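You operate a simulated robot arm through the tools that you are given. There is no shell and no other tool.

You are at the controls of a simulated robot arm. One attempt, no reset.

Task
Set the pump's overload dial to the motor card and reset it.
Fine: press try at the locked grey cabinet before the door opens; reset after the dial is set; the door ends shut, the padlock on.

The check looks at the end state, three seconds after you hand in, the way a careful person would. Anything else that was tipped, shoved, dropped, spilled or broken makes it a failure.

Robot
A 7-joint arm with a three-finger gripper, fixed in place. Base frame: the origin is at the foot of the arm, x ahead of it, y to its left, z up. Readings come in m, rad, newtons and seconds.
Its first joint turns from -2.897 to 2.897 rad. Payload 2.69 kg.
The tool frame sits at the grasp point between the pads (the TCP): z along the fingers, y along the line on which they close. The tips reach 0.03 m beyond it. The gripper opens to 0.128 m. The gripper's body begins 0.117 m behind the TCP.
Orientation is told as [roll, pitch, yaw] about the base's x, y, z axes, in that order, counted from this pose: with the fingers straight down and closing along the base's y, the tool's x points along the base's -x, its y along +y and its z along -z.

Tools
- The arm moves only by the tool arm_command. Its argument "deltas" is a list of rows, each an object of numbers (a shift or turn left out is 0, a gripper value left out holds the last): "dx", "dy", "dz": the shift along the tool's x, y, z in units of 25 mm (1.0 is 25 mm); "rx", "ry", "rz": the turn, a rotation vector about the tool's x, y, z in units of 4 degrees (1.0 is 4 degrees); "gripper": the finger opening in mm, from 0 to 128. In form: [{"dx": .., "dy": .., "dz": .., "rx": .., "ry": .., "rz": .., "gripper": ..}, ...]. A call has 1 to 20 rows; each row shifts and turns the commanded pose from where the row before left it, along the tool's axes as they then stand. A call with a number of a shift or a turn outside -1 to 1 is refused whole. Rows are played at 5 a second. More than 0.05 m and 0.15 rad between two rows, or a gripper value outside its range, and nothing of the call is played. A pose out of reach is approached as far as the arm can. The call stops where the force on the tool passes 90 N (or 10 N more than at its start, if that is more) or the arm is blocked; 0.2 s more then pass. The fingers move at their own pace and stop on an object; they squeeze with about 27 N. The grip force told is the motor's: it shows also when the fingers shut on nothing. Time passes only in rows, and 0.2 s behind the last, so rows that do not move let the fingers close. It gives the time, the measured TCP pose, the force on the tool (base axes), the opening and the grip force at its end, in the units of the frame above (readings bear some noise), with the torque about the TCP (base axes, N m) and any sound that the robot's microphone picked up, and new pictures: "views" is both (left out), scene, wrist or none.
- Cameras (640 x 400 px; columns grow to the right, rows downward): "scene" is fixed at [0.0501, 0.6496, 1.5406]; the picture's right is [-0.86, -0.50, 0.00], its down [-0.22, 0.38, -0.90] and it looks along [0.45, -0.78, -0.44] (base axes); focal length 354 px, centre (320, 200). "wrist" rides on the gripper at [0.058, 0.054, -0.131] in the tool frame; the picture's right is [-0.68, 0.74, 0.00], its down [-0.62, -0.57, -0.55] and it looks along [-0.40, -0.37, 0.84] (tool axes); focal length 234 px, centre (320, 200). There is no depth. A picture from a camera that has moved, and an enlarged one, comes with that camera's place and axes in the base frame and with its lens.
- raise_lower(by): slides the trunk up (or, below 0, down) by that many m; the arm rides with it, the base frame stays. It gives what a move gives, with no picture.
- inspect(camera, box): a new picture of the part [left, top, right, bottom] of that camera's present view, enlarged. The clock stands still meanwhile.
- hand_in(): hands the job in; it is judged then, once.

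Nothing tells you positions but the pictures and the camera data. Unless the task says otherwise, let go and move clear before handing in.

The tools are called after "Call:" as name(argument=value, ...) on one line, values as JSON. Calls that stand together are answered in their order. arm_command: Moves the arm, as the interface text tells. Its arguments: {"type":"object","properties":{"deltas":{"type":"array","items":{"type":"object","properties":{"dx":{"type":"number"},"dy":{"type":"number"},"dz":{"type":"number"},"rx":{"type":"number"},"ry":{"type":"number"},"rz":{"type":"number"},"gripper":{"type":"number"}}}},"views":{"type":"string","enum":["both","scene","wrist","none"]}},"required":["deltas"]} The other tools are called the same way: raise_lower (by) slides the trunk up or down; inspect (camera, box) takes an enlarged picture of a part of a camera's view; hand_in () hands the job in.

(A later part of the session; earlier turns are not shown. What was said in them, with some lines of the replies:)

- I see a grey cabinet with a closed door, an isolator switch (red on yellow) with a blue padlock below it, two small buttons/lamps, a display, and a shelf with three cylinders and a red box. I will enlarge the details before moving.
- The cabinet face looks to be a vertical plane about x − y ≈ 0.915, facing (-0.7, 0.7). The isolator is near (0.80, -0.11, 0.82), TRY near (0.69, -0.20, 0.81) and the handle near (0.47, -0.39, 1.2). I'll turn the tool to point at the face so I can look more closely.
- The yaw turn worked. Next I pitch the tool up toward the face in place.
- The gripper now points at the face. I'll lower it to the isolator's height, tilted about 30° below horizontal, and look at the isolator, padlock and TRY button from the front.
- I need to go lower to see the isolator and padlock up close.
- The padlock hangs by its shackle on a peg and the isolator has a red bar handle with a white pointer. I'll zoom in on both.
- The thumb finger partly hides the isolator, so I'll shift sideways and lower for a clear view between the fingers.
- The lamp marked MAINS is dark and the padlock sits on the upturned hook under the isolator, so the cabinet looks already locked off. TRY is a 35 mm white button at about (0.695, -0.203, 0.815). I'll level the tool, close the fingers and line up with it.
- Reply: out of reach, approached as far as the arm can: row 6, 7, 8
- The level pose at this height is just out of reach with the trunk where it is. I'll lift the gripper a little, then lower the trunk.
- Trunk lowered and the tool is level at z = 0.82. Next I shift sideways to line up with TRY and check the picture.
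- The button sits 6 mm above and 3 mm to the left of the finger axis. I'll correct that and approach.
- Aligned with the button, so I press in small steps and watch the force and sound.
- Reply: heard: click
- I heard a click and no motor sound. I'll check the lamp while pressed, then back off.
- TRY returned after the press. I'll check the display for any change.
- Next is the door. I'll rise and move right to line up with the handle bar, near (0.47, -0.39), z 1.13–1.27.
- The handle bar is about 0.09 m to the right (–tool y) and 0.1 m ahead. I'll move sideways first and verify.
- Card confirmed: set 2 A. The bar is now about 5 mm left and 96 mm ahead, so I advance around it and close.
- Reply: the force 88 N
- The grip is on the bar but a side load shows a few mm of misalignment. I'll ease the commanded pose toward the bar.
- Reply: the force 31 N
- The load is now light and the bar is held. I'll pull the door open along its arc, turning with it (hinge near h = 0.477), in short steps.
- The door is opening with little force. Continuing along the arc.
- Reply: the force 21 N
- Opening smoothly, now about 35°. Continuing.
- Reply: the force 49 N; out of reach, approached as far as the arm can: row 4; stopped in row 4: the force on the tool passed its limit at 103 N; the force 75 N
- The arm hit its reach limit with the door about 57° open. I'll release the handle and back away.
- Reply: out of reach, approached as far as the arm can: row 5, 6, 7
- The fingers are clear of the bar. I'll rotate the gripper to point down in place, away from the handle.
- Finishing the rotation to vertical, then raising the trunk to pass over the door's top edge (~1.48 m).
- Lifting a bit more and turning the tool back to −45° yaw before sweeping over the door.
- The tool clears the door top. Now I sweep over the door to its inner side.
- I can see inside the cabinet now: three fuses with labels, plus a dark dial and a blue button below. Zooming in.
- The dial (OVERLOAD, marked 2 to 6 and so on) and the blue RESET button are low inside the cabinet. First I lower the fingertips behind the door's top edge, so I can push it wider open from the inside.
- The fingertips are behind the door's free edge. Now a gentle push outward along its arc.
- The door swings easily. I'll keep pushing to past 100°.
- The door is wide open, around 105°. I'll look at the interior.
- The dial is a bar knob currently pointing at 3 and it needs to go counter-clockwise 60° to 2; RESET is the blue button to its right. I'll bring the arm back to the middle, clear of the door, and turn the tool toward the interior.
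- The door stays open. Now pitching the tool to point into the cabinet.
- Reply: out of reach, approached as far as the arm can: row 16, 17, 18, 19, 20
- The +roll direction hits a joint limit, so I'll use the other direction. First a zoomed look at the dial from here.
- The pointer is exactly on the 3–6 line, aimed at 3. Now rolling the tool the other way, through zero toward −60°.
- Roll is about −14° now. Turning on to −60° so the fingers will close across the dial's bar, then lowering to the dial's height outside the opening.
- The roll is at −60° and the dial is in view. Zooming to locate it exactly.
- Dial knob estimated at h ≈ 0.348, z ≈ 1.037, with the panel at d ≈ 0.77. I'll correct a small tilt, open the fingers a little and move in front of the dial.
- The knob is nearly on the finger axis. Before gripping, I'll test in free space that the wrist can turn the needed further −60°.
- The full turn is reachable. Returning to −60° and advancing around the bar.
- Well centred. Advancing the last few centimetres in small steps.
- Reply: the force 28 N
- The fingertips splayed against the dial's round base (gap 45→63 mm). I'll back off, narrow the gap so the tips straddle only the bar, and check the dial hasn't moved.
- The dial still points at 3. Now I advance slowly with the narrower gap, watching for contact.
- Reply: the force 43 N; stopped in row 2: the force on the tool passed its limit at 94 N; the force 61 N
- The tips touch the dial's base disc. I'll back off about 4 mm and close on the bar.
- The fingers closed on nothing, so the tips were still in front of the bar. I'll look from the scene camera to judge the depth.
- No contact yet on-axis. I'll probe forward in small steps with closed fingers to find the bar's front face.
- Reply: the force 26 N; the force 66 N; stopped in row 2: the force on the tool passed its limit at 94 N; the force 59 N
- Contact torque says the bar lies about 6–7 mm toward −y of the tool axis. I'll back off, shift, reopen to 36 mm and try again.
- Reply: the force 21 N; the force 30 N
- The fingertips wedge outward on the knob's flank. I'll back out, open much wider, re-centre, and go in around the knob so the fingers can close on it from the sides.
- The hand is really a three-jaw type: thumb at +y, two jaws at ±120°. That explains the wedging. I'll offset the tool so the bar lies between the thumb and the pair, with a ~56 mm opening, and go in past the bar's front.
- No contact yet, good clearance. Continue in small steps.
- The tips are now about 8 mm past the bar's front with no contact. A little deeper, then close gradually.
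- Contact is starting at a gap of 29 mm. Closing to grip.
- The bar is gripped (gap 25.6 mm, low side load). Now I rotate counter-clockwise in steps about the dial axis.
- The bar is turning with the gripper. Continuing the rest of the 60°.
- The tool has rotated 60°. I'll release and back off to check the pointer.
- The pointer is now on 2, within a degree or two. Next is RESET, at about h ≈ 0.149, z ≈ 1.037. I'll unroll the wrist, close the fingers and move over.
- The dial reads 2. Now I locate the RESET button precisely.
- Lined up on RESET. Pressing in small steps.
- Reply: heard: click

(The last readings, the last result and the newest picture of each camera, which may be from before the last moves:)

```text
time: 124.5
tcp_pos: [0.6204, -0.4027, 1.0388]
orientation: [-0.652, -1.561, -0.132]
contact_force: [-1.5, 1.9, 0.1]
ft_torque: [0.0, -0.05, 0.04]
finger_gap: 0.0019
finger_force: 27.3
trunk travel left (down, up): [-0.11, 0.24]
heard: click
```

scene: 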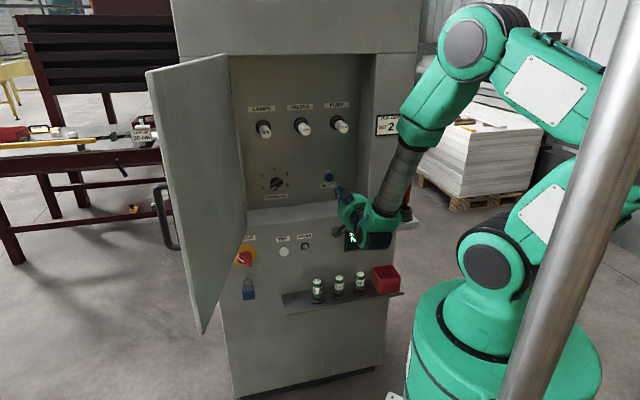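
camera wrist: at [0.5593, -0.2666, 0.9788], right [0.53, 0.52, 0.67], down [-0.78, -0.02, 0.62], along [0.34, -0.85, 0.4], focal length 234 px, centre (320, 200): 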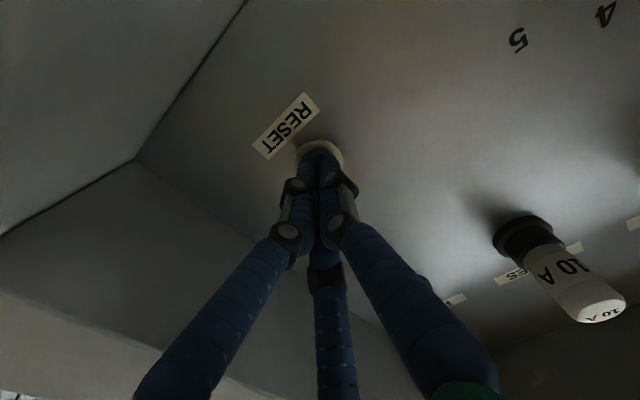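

Heard a click from RESET. I'll press slightly further to be sure it's fully in, then withdraw.

Call:
arm_command(deltas=[{"dz": 0.12}, {}], views="wrist")

Call:
arm_command(deltas=[{"dz": -0.5}, {"dz": -1}, {"dz": -1}, {"dz": -1}, {"dz": -1}, {"dz": -1}, {}], views="both")

Call:
inspect(camera="scene", box=[240, 155, 350, 215])

```text
time: 125.0
tcp_pos: [0.621, -0.4052, 1.0385]
orientation: [-0.649, -1.56, -0.133]
contact_force: [-4.1, 4.7, 3.2]
ft_torque: [-0.09, -0.1, -0.1]
finger_gap: 0.0022
finger_force: 27.3
trunk travel left (down, up): [-0.11, 0.24]
camera wrist: at [0.5665, -0.2741, 0.9789], right [0.53, 0.52, 0.67], down [-0.78, -0.02, 0.62], along [0.34, -0.85, 0.4], focal length 234 px, centre (320, 200)
```

wrist: 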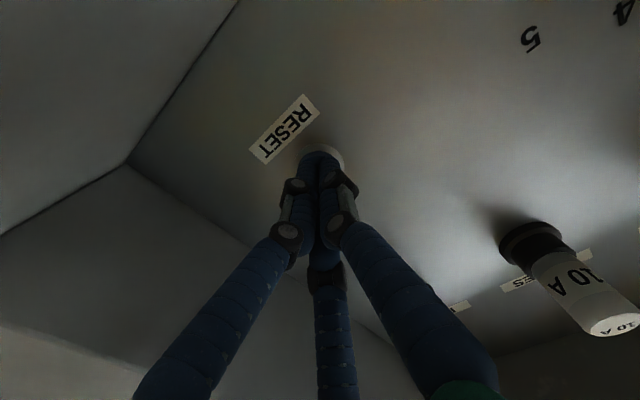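

```text
time: 126.7
tcp_pos: [0.5226, -0.306, 1.0398]
orientation: [-0.641, -1.561, -0.142]
contact_force: [-0.3, 0.3, 0.2]
ft_torque: [0.03, 0.0, 0.03]
finger_gap: 0.0022
finger_force: 26.9
trunk travel left (down, up): [-0.11, 0.24]
camera wrist: at [0.4684, -0.1767, 0.9799], right [0.53, 0.52, 0.67], down [-0.78, -0.02, 0.62], along [0.34, -0.85, 0.4], focal length 234 px, centre (320, 200)
```

scene: 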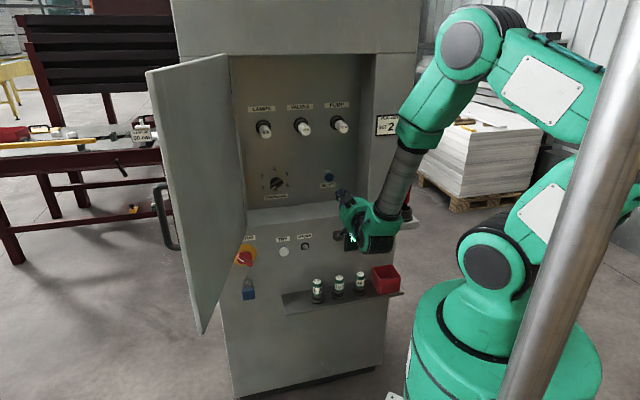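
wrist: 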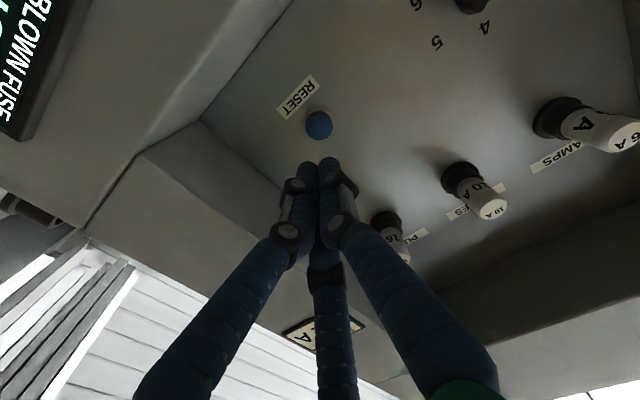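

```text
5.82 times, centred on (295, 185) of scene
camera zoom: at [0.0501, 0.6496, 1.5406], right [-0.86, -0.5, 0.0], down [-0.22, 0.38, -0.9], along [0.45, -0.78, -0.44], focal length 2057 px, centre (466, 287)
```

zoom: 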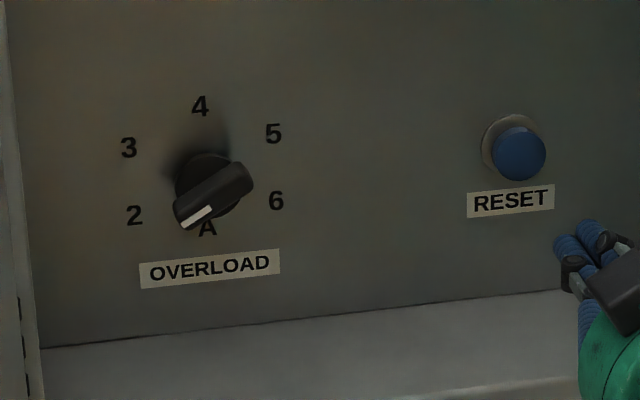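

RESET clicked and the dial still reads 2. Now I'll close the door: first back out of the cabinet and raise the arm to go over the door's top again.

Call:
arm_command(deltas=[{"dz": -1}, {"dz": -1}, {"dz": -1}, {"dz": -1}, {"dz": -1}, {"dy": 1, "dz": -1}, {"dy": 1, "dz": -1}, {"dy": 1}, {"dy": 1}, {"dy": 1}, {"dy": 1}], views="none")

Call:
raise_lower(by=0.22)

Call:
arm_command(deltas=[{"ry": 1}, {"ry": 1}, {"ry": 1}, {"ry": 1}, {"ry": 1}, {"ry": 1}, {"ry": 1}, {"ry": 1}, {"ry": 1}, {"ry": 1}, {"ry": 1}, {"ry": 1}, {"ry": 1}, {"ry": 1}, {"ry": 1}, {"ry": 1}, {"ry": 1}, {"ry": 1}, {"ry": 1}, {"ry": 1}], views="both")

```text
time: 129.1
tcp_pos: [0.5067, -0.0775, 1.0398]
orientation: [-0.602, -1.56, -0.182]
contact_force: [-0.2, 0.2, 0.2]
ft_torque: [0.01, 0.01, 0.0]
finger_gap: 0.0022
finger_force: 27.3
trunk travel left (down, up): [-0.11, 0.24]
```

```text
time: 131.4
tcp_pos: [0.5058, -0.0787, 1.2594]
orientation: [-0.633, -1.561, -0.15]
contact_force: [0.3, -0.7, -1.0]
ft_torque: [-0.01, 0.0, -0.02]
finger_gap: 0.002
finger_force: 26.6
trunk travel left (down, up): [-0.33, 0.02]
```

```text
time: 135.6
tcp_pos: [0.506, -0.0787, 1.2599]
orientation: [-0.004, -0.163, -0.78]
contact_force: [0.3, -0.2, 0.2]
ft_torque: [0.03, -0.01, 0.0]
finger_gap: 0.0021
finger_force: 27.0
trunk travel left (down, up): [-0.33, 0.02]
camera wrist: at [0.4888, 0.0161, 1.3773], right [0.99, 0.05, 0.11], down [-0.03, -0.76, 0.65], along [0.12, -0.64, -0.76], focal length 234 px, centre (320, 200)
```

scene: 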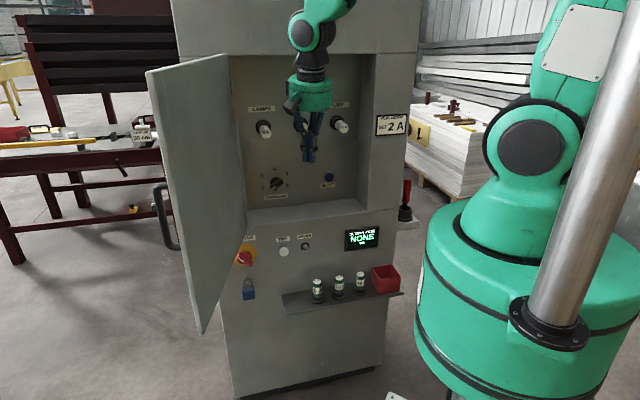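
wrist: 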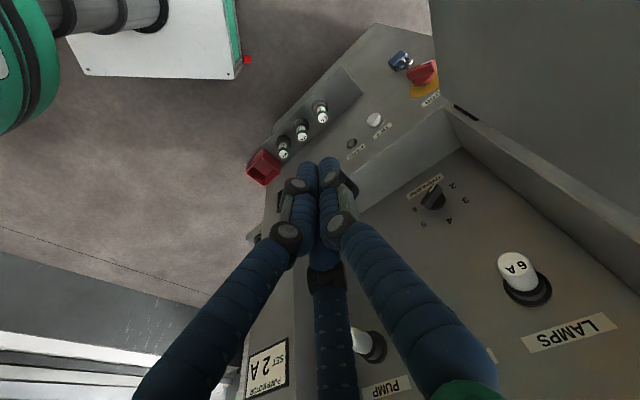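

All intact inside. I'll take one more close look at the dial, then level the tool and rise.

Call:
inspect(camera="wrist", box=[390, 150, 490, 240])

Call:
arm_command(deltas=[{"ry": 1}, {"ry": 1}, {"ry": 0.33}, {"dz": -1}, {"dz": -1}, {"dz": -1}, {"dz": -1}, {"dz": -1}, {"dz": -1}, {"dz": -1}, {"dz": -1}, {"dz": -1}, {"dz": -1}, {"dz": -1}, {"dz": -1}, {"dz": -1}, {"dz": -1}], views="both")

```text
4.44 times, centred on (440, 195) of wrist
camera zoom: at [0.4888, 0.0161, 1.3773], right [0.99, 0.05, 0.11], down [-0.03, -0.76, 0.65], along [0.12, -0.64, -0.76], focal length 1041 px, centre (-213, 222)
```

zoom: 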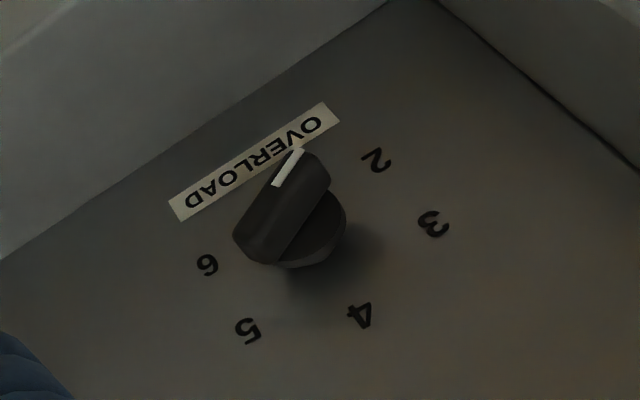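

```text
time: 139.2
tcp_pos: [0.5078, -0.0773, 1.6098]
orientation: [-0.008, -0.006, -0.783]
contact_force: [-0.4, 0.4, -0.4]
ft_torque: [0.0, 0.0, 0.0]
finger_gap: 0.0022
finger_force: 26.7
trunk travel left (down, up): [-0.33, 0.02]
camera wrist: at [0.5042, 0.0042, 1.7388], right [1.0, 0.05, 0.0], down [0.04, -0.83, 0.55], along [0.02, -0.55, -0.83], focal length 234 px, centre (320, 200)
```

scene: 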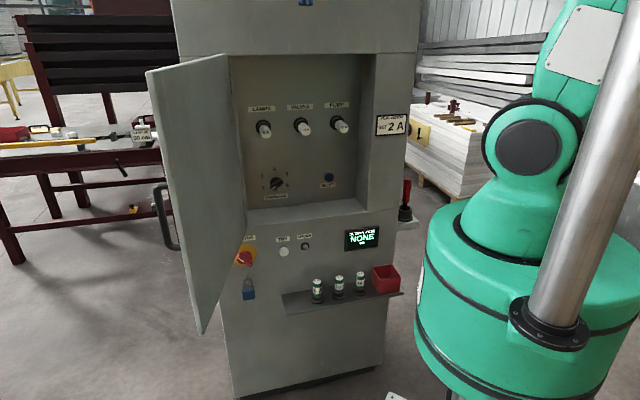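
wrist: 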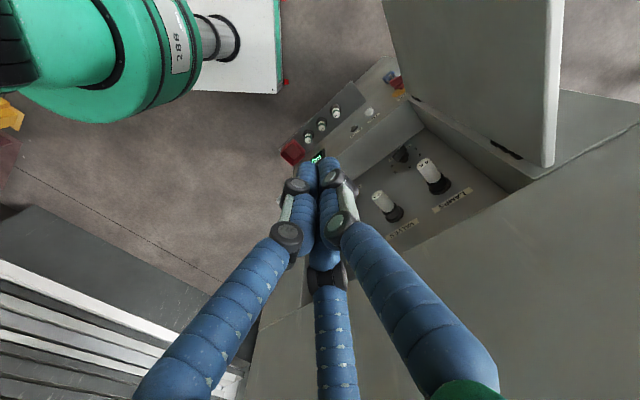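

The pointer sits on 2. Now I carry the closed fingers over the door top to its outer side.

Call:
arm_command(deltas=[{"dx": 0.31, "dy": 0.95}, {"dx": 0.31, "dy": 0.95}, {"dx": 0.31, "dy": 0.95}, {"dx": 0.31, "dy": 0.95}, {"dx": 0.31, "dy": 0.95}, {"dx": 0.31, "dy": 0.95}, {"dx": 0.31, "dy": 0.95}, {"dx": 0.31, "dy": 0.95}, {"dx": 0.31, "dy": 0.95}, {"dx": 0.31, "dy": 0.95}, {"dx": 0.31, "dy": 0.95}, {"dx": 0.31, "dy": 0.95}, {"dx": 0.31, "dy": 0.95}, {"dx": 0.31, "dy": 0.95}, {"dx": 0.31, "dy": 0.95}, {"dx": 0.31, "dy": 0.95}, {"dx": 0.31, "dy": 0.95}], views="both")

```text
time: 142.8
tcp_pos: [0.6977, 0.3057, 1.6054]
orientation: [-0.006, -0.003, -0.783]
contact_force: [0.8, -0.8, -0.5]
ft_torque: [-0.06, 0.03, 0.0]
finger_gap: 0.0021
finger_force: 27.2
trunk travel left (down, up): [-0.33, 0.02]
camera wrist: at [0.6949, 0.386, 1.7345], right [1.0, 0.05, 0.0], down [0.04, -0.83, 0.55], along [0.02, -0.55, -0.83], focal length 234 px, centre (320, 200)
```

scene: 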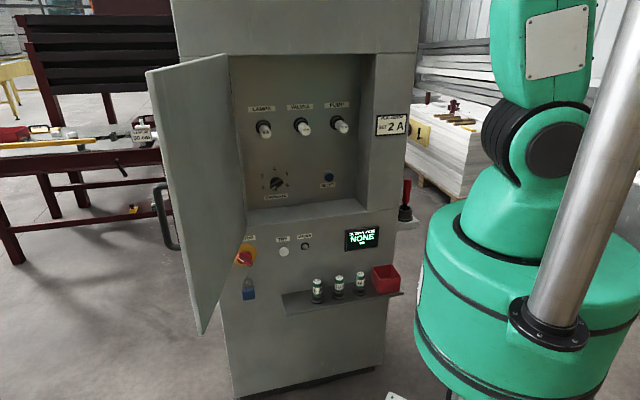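
wrist: 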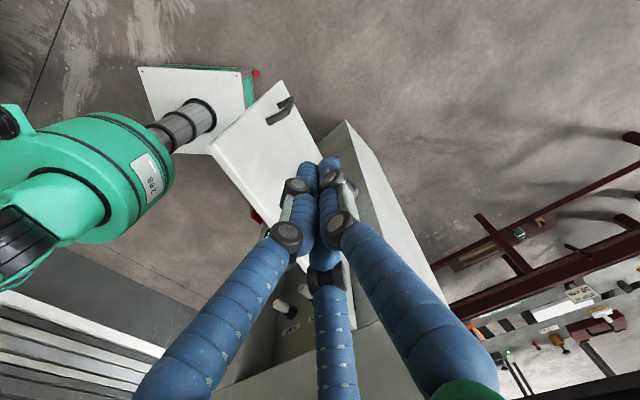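

I'm on the outer side of the door. Lowering the fingertips below the door's top edge and pushing it toward closed.

Call:
arm_command(deltas=[{"dz": 1}, {"dz": 1}, {"dz": 1}, {"dz": 1}, {"dz": 1}, {"dz": 1}, {"dz": 0.6}, {"dx": 0.08, "dy": -0.66}, {"dx": 0.08, "dy": -0.66}, {"dx": 0.08, "dy": -0.66}, {"dx": 0.08, "dy": -0.66}, {"dx": 0.08, "dy": -0.66}], views="both")

```text
time: 145.4
tcp_pos: [0.6315, 0.2524, 1.4411]
orientation: [-0.005, -0.004, -0.782]
contact_force: [-0.6, 0.8, 0.0]
ft_torque: [0.0, -0.01, 0.03]
finger_gap: 0.0025
finger_force: 27.0
trunk travel left (down, up): [-0.33, 0.02]
camera wrist: at [0.6291, 0.3322, 1.5711], right [1.0, 0.05, 0.0], down [0.04, -0.83, 0.55], along [0.02, -0.55, -0.83], focal length 234 px, centre (320, 200)
```

scene: 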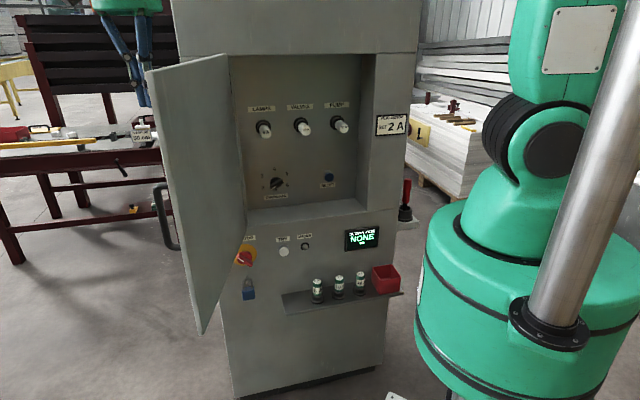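
wrist: 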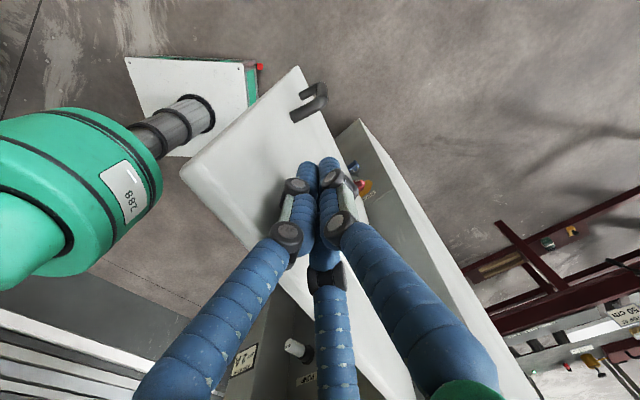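

The fingers are in position behind the outer face. Pushing the door toward closed, gently.

Call:
arm_command(deltas=[{"dx": 0.14, "dy": -0.57}, {"dx": 0.14, "dy": -0.57}, {"dx": 0.14, "dy": -0.57}, {"dx": 0.14, "dy": -0.57}, {"dx": 0.14, "dy": -0.57}, {"dx": 0.14, "dy": -0.57}, {"dx": 0.14, "dy": -0.57}, {"dx": 0.14, "dy": -0.57}, {"dx": -0.03, "dy": -0.6}, {"dx": -0.03, "dy": -0.6}, {"dx": -0.03, "dy": -0.6}, {"dx": -0.03, "dy": -0.6}, {"dx": -0.03, "dy": -0.6}, {"dx": -0.03, "dy": -0.6}, {"dx": -0.03, "dy": -0.6}], views="both")

```text
time: 148.6
tcp_pos: [0.4613, 0.1127, 1.4442]
orientation: [-0.006, -0.004, -0.78]
contact_force: [-0.4, -0.5, -0.3]
ft_torque: [0.01, -0.02, -0.04]
finger_gap: 0.0023
finger_force: 27.4
trunk travel left (down, up): [-0.33, 0.02]
camera wrist: at [0.4588, 0.1928, 1.5729], right [1.0, 0.05, 0.0], down [0.04, -0.83, 0.55], along [0.02, -0.55, -0.83], focal length 234 px, centre (320, 200)
```

scene: 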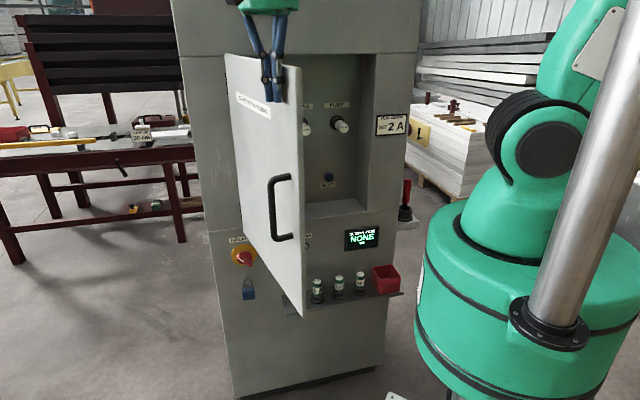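
wrist: 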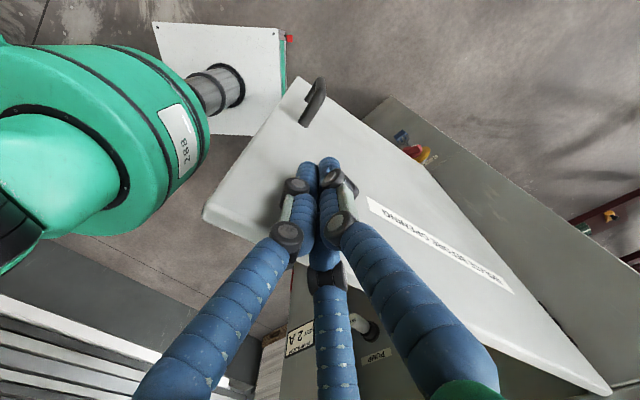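

Call:
arm_command(deltas=[{"dx": -0.18, "dy": -0.57}, {"dx": -0.18, "dy": -0.57}, {"dx": -0.18, "dy": -0.57}, {"dx": -0.18, "dy": -0.57}, {"dx": -0.18, "dy": -0.57}, {"dx": -0.18, "dy": -0.57}, {"dx": -0.18, "dy": -0.57}, {"dx": -0.32, "dy": -0.51}, {"dx": -0.32, "dy": -0.51}, {"dx": -0.32, "dy": -0.51}, {"dx": -0.32, "dy": -0.51}, {"dx": -0.32, "dy": -0.51}, {"dx": -0.32, "dy": -0.51}, {"dx": -0.32, "dy": -0.51}], views="both")

```text
time: 151.6
tcp_pos: [0.3906, -0.0829, 1.4443]
orientation: [-0.007, -0.004, -0.782]
contact_force: [0.2, -0.8, 0.1]
ft_torque: [0.01, -0.01, 0.0]
finger_gap: 0.0023
finger_force: 26.9
trunk travel left (down, up): [-0.33, 0.02]
camera wrist: at [0.3876, -0.0029, 1.5744], right [1.0, 0.05, 0.0], down [0.04, -0.83, 0.55], along [0.02, -0.55, -0.83], focal length 234 px, centre (320, 200)
```

scene: 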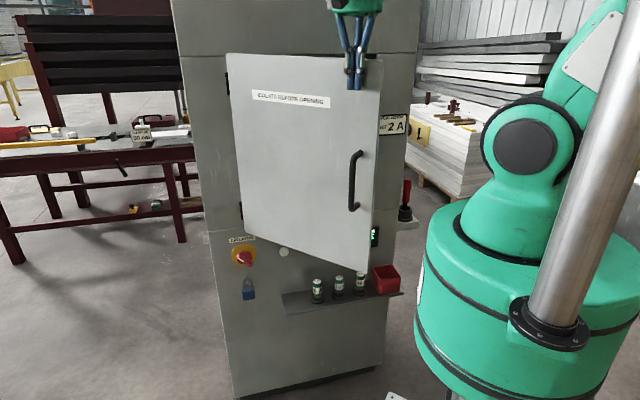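
wrist: 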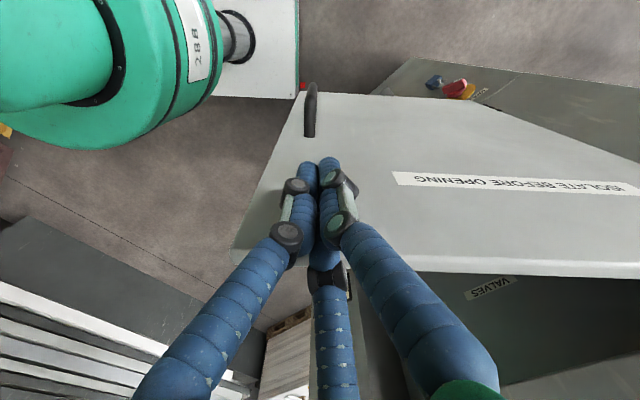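

Door around 45°. Continuing down to about 10°.

Call:
arm_command(deltas=[{"dx": -0.5, "dy": -0.5}, {"dx": -0.5, "dy": -0.5}, {"dx": -0.5, "dy": -0.5}, {"dx": -0.5, "dy": -0.5}, {"dx": -0.57, "dy": -0.4}, {"dx": -0.57, "dy": -0.4}, {"dx": -0.57, "dy": -0.4}, {"dx": -0.57, "dy": -0.4}, {"dx": -0.55, "dy": -0.23}, {"dx": -0.55, "dy": -0.23}, {"dx": -0.55, "dy": -0.23}, {"dx": -0.55, "dy": -0.23}, {"dx": -0.55, "dy": -0.23}, {"dx": -0.55, "dy": -0.23}, {}], views="both")

```text
time: 154.8
tcp_pos: [0.4374, -0.3059, 1.4466]
orientation: [-0.007, -0.004, -0.781]
contact_force: [0.6, 0.7, 0.6]
ft_torque: [0.0, -0.01, 0.0]
finger_gap: 0.002
finger_force: 26.8
trunk travel left (down, up): [-0.33, 0.02]
camera wrist: at [0.4347, -0.2256, 1.5761], right [1.0, 0.05, 0.0], down [0.04, -0.83, 0.55], along [0.02, -0.55, -0.83], focal length 234 px, centre (320, 200)
```

scene: 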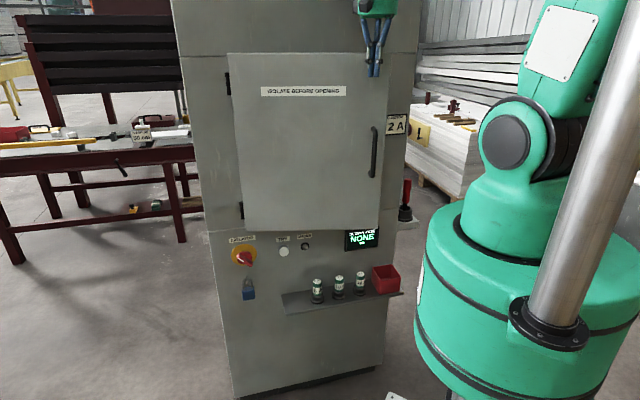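
wrist: 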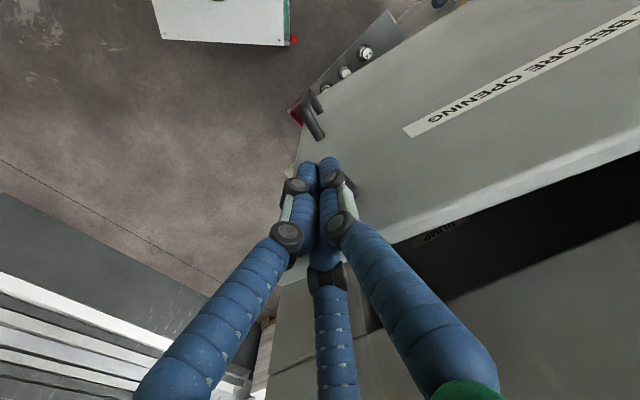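

The door is about 12° from closed. For the final push I'll back off slightly and turn the tool horizontal, so the hand doesn't meet the cabinet above the door.

Call:
arm_command(deltas=[{"dx": 1}, {"dx": 0.5, "ry": -1}, {"ry": -1}, {"ry": -1}, {"ry": -1}, {"ry": -1}, {"ry": -1}, {"ry": -1}, {"ry": -1}, {"ry": -1}, {"ry": -1}, {"ry": -1}, {"ry": -1}, {"ry": -1}, {"ry": -1}, {"ry": -1}, {"ry": -1}, {"ry": -1}, {"ry": -1}, {"ry": -1}], views="none")

Call:
arm_command(deltas=[{"ry": -1}, {"ry": -1}, {"ry": -1}, {"ry": -0.4}], views="both")

```text
time: 159.0
tcp_pos: [0.4098, -0.2788, 1.4465]
orientation: [-0.028, -1.33, -0.753]
contact_force: [-0.1, 0.2, -0.5]
ft_torque: [-0.01, -0.03, 0.06]
finger_gap: 0.0022
finger_force: 27.2
trunk travel left (down, up): [-0.33, 0.02]
```

```text
time: 160.0
tcp_pos: [0.4123, -0.2784, 1.4456]
orientation: [-1.174, -1.564, 0.392]
contact_force: [-0.1, -0.3, -0.8]
ft_torque: [-0.01, 0.0, 0.0]
finger_gap: 0.0021
finger_force: 27.0
trunk travel left (down, up): [-0.33, 0.02]
camera wrist: at [0.3566, -0.1484, 1.3865], right [0.52, 0.52, 0.67], down [-0.78, -0.01, 0.62], along [0.33, -0.85, 0.4], focal length 234 px, centre (320, 200)
```

scene: 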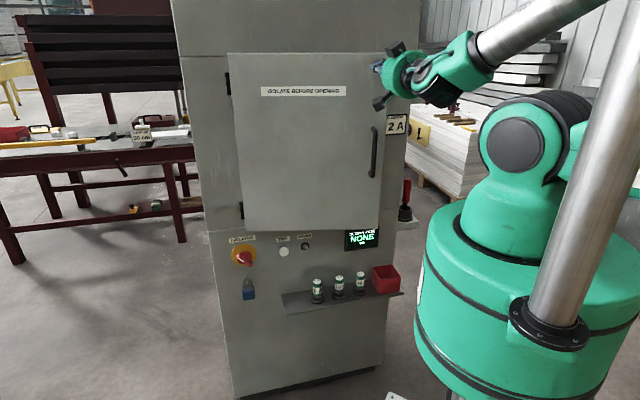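
wrist: 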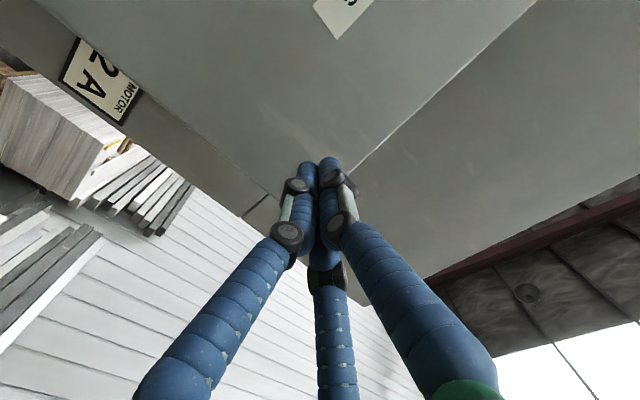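

I'll lower 5 cm, still well above the handle, and push the door home with the fingertips.

Call:
arm_command(deltas=[{"dx": 1}, {"dx": 1}, {"dz": 0.6}, {"dz": 0.6}, {"dz": 0.6}, {"dz": 0.6}, {"dz": 0.6}, {"dz": 0.6}, {}], views="both")

```text
time: 162.0
tcp_pos: [0.4733, -0.3423, 1.3955]
orientation: [-1.026, -1.563, 0.243]
contact_force: [0.4, 0.3, 0.2]
ft_torque: [-0.05, 0.0, 0.0]
finger_gap: 0.0023
finger_force: 27.4
trunk travel left (down, up): [-0.33, 0.02]
camera wrist: at [0.4197, -0.2127, 1.3359], right [0.52, 0.52, 0.67], down [-0.78, -0.01, 0.62], along [0.34, -0.85, 0.4], focal length 234 px, centre (320, 200)
```

scene: 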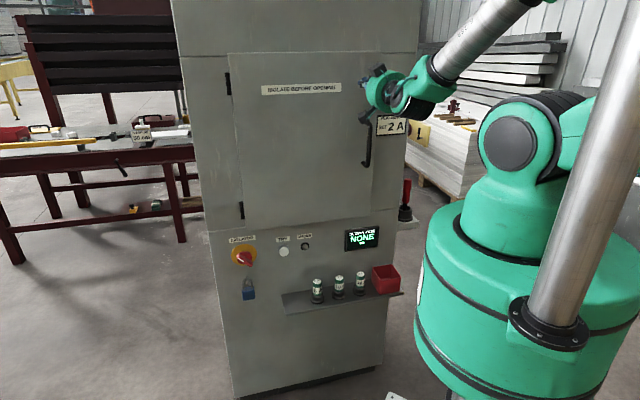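
wrist: 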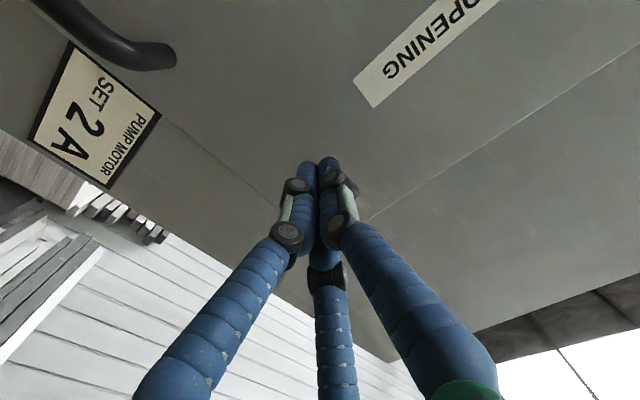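

Almost shut. Pushing the last few centimetres until it resists.

Call:
arm_command(deltas=[{"dz": 0.4}, {"dz": 0.4}, {"dz": 0.3}, {"dz": 0.2}, {"dz": 0.2}, {}], views="both")

```text
time: 163.4
tcp_pos: [0.4959, -0.3629, 1.3959]
orientation: [-1.04, -1.563, 0.261]
contact_force: [-61.2, 58.1, -5.1]
ft_torque: [0.07, -0.3, -0.29]
finger_gap: 0.006
finger_force: 31.6
trunk travel left (down, up): [-0.33, 0.02]
camera wrist: at [0.4405, -0.2334, 1.3359], right [0.52, 0.52, 0.67], down [-0.78, -0.01, 0.62], along [0.34, -0.85, 0.4], focal length 234 px, centre (320, 200)
```

scene: 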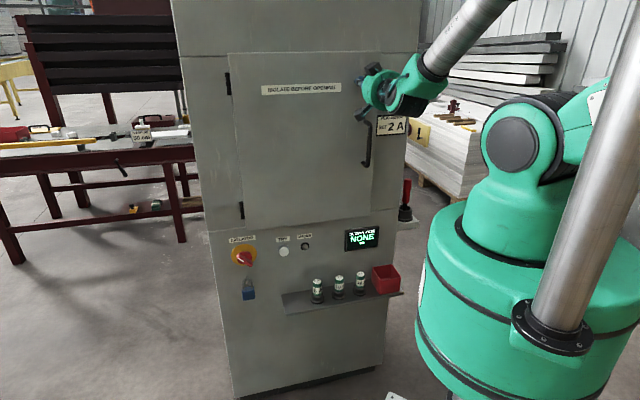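
wrist: 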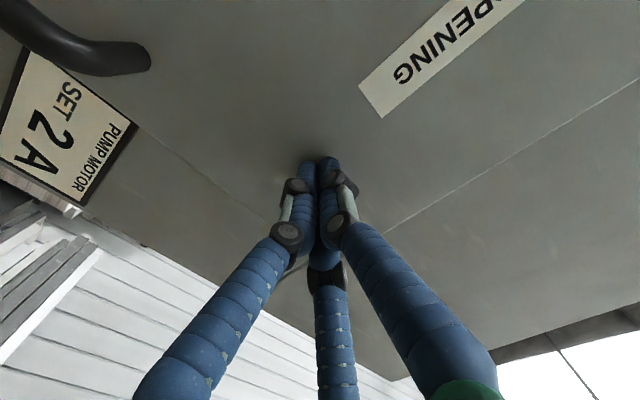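

The door is firmly shut, resisting with 84 N. Backing off gently and checking it stays closed.

Call:
arm_command(deltas=[{"dz": -0.3}, {"dz": -0.4}, {"dz": -0.6}, {"dz": -1}, {"dz": -1}, {"dz": -1}, {"dz": -1}, {}], views="both")

Call:
inspect(camera="scene", box=[210, 220, 420, 330])

Call:
inspect(camera="scene", box=[330, 100, 430, 240])

```text
time: 165.2
tcp_pos: [0.4064, -0.2759, 1.3956]
orientation: [-1.079, -1.563, 0.297]
contact_force: [-0.1, -0.2, 1.1]
ft_torque: [0.0, 0.02, 0.02]
finger_gap: 0.002
finger_force: 31.2
trunk travel left (down, up): [-0.33, 0.02]
camera wrist: at [0.352, -0.1451, 1.3365], right [0.52, 0.52, 0.67], down [-0.78, -0.01, 0.62], along [0.33, -0.85, 0.4], focal length 234 px, centre (320, 200)
```

scene: 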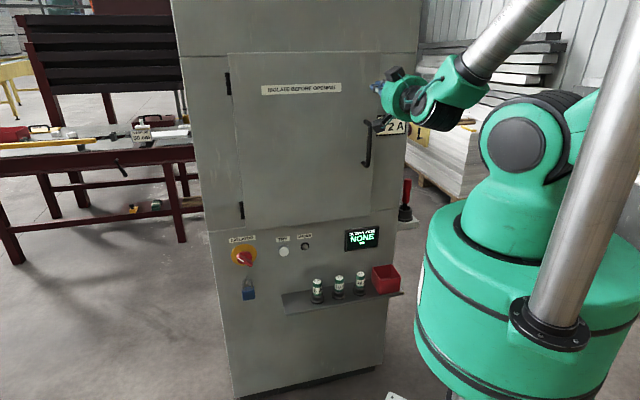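
wrist: 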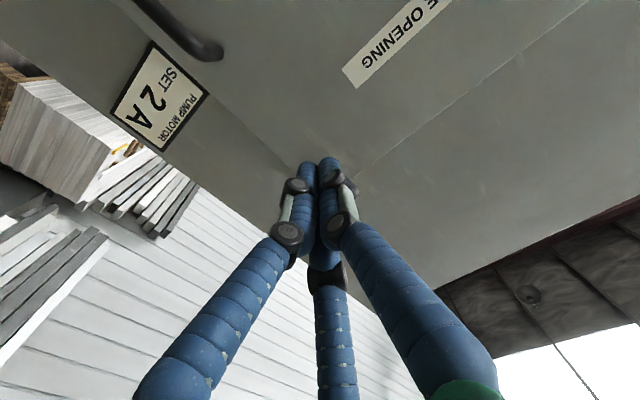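

```text
3.05 times, centred on (315, 275) of scene
camera zoom: at [0.0501, 0.6496, 1.5406], right [-0.86, -0.5, 0.0], down [-0.22, 0.38, -0.9], along [0.45, -0.78, -0.44], focal length 1078 px, centre (335, -29)
```

zoom: 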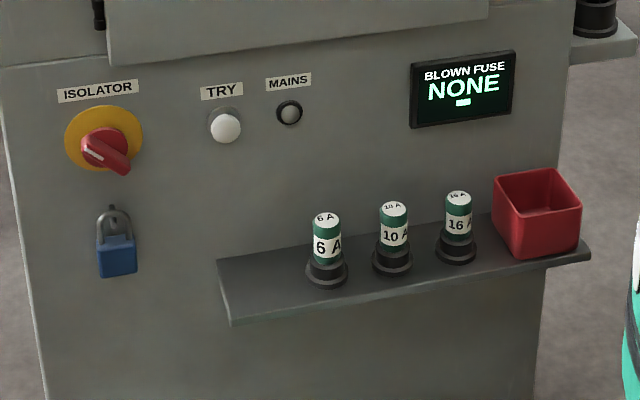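

```text
2.86 times, centred on (380, 170) of scene
camera zoom: at [0.0501, 0.6496, 1.5406], right [-0.86, -0.5, 0.0], down [-0.22, 0.38, -0.9], along [0.45, -0.78, -0.44], focal length 1010 px, centre (149, 286)
```

zoom: 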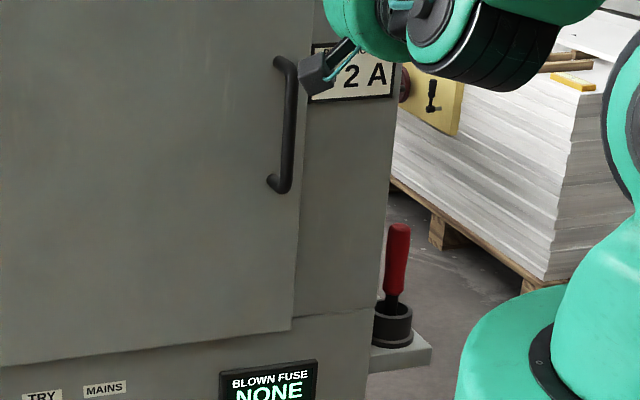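

The door is shut, the padlock is on its hook, the isolator unchanged and all the shelf items are in place. I'll move the arm clear and take a final look.

Call:
arm_command(deltas=[{"dz": -0.5, "dx": -1}, {"dx": -1, "dz": -0.5}, {"dx": -1}, {"dx": -1}, {"ry": 1}, {"ry": 1}, {"ry": 1}, {"ry": 1}, {"ry": 1}, {"ry": 1}, {"ry": 1}, {"ry": 1}, {"ry": 1}, {"ry": 1}, {}], views="both")

Call:
inspect(camera="scene", box=[160, 30, 440, 240])

Call:
inspect(camera="scene", box=[225, 230, 315, 305])

```text
time: 168.4
tcp_pos: [0.3906, -0.2565, 1.497]
orientation: [-0.01, -0.87, -0.775]
contact_force: [-0.4, 0.0, -0.2]
ft_torque: [0.0, 0.01, -0.02]
finger_gap: 0.002
finger_force: 31.4
trunk travel left (down, up): [-0.33, 0.02]
camera wrist: at [0.3308, -0.1223, 1.5345], right [0.83, 0.22, 0.51], down [-0.41, -0.38, 0.83], along [0.38, -0.9, -0.23], focal length 234 px, centre (320, 200)
```

scene: 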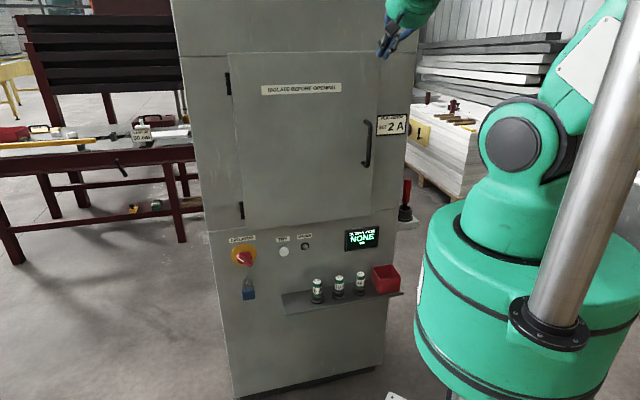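
wrist: 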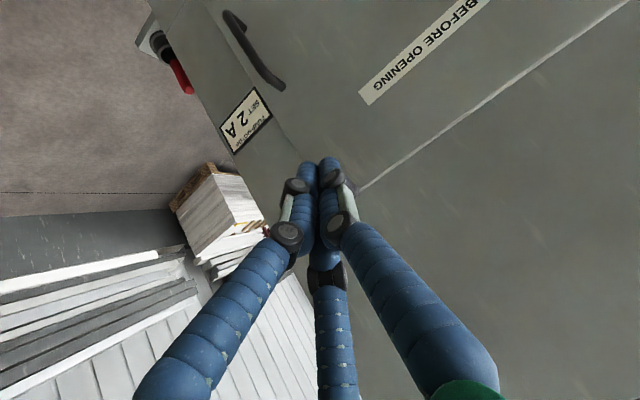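

```text
1.90 times, centred on (300, 135) of scene
camera zoom: at [0.0501, 0.6496, 1.5406], right [-0.86, -0.5, 0.0], down [-0.22, 0.38, -0.9], along [0.45, -0.78, -0.44], focal length 674 px, centre (358, 324)
```

zoom: 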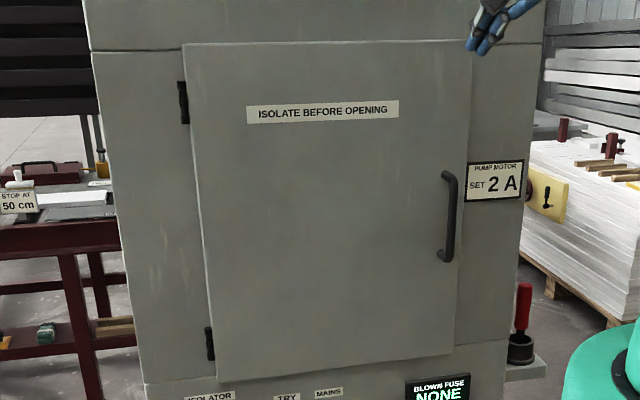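

```text
5.33 times, centred on (270, 268) of scene
camera zoom: at [0.0501, 0.6496, 1.5406], right [-0.86, -0.5, 0.0], down [-0.22, 0.38, -0.9], along [0.45, -0.78, -0.44], focal length 1886 px, centre (587, -160)
```

zoom: 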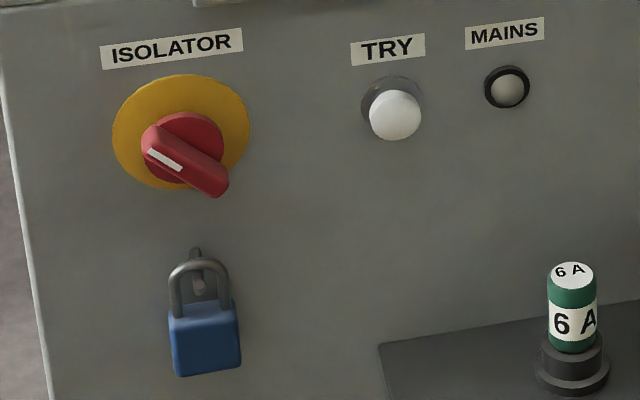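

TRY was pressed while the cabinet was locked, the dial is set to 2 A, and RESET was pressed after that. The door is fully shut, the padlock is still on with the isolator untouched, and the arm is clear, so I'm handing in.

Call:
hand_in()

```text
The job is handed in.
```

I set the pump's overload dial to 2 A, as the motor card says, and pressed RESET. The job is handed in, but I haven't seen the result of the check.

- **TRY:** I pressed it before opening the door and heard a click. There was no motor sound and the MAINS lamp stayed dark.
- **Isolator and padlock:** I took the cabinet as already locked off at the start, because the lamp was dark and the padlock was on the hook under the isolator. I did not touch either one, and the padlock is still on.
- **Dial:** I turned it from 3 to 2. The pointer looks within a few degrees of the 2 mark.
- **RESET:** I pressed it after setting the dial and heard it click.
- **Door:** I pushed it shut until it resisted firmly, and it stayed closed when I backed off.

While lining up on the dial, the fingertips pushed against the knob several times, but it stayed on 3 until I turned it. Nothing else looked moved in the last pictures, and the arm is clear of the cabinet.
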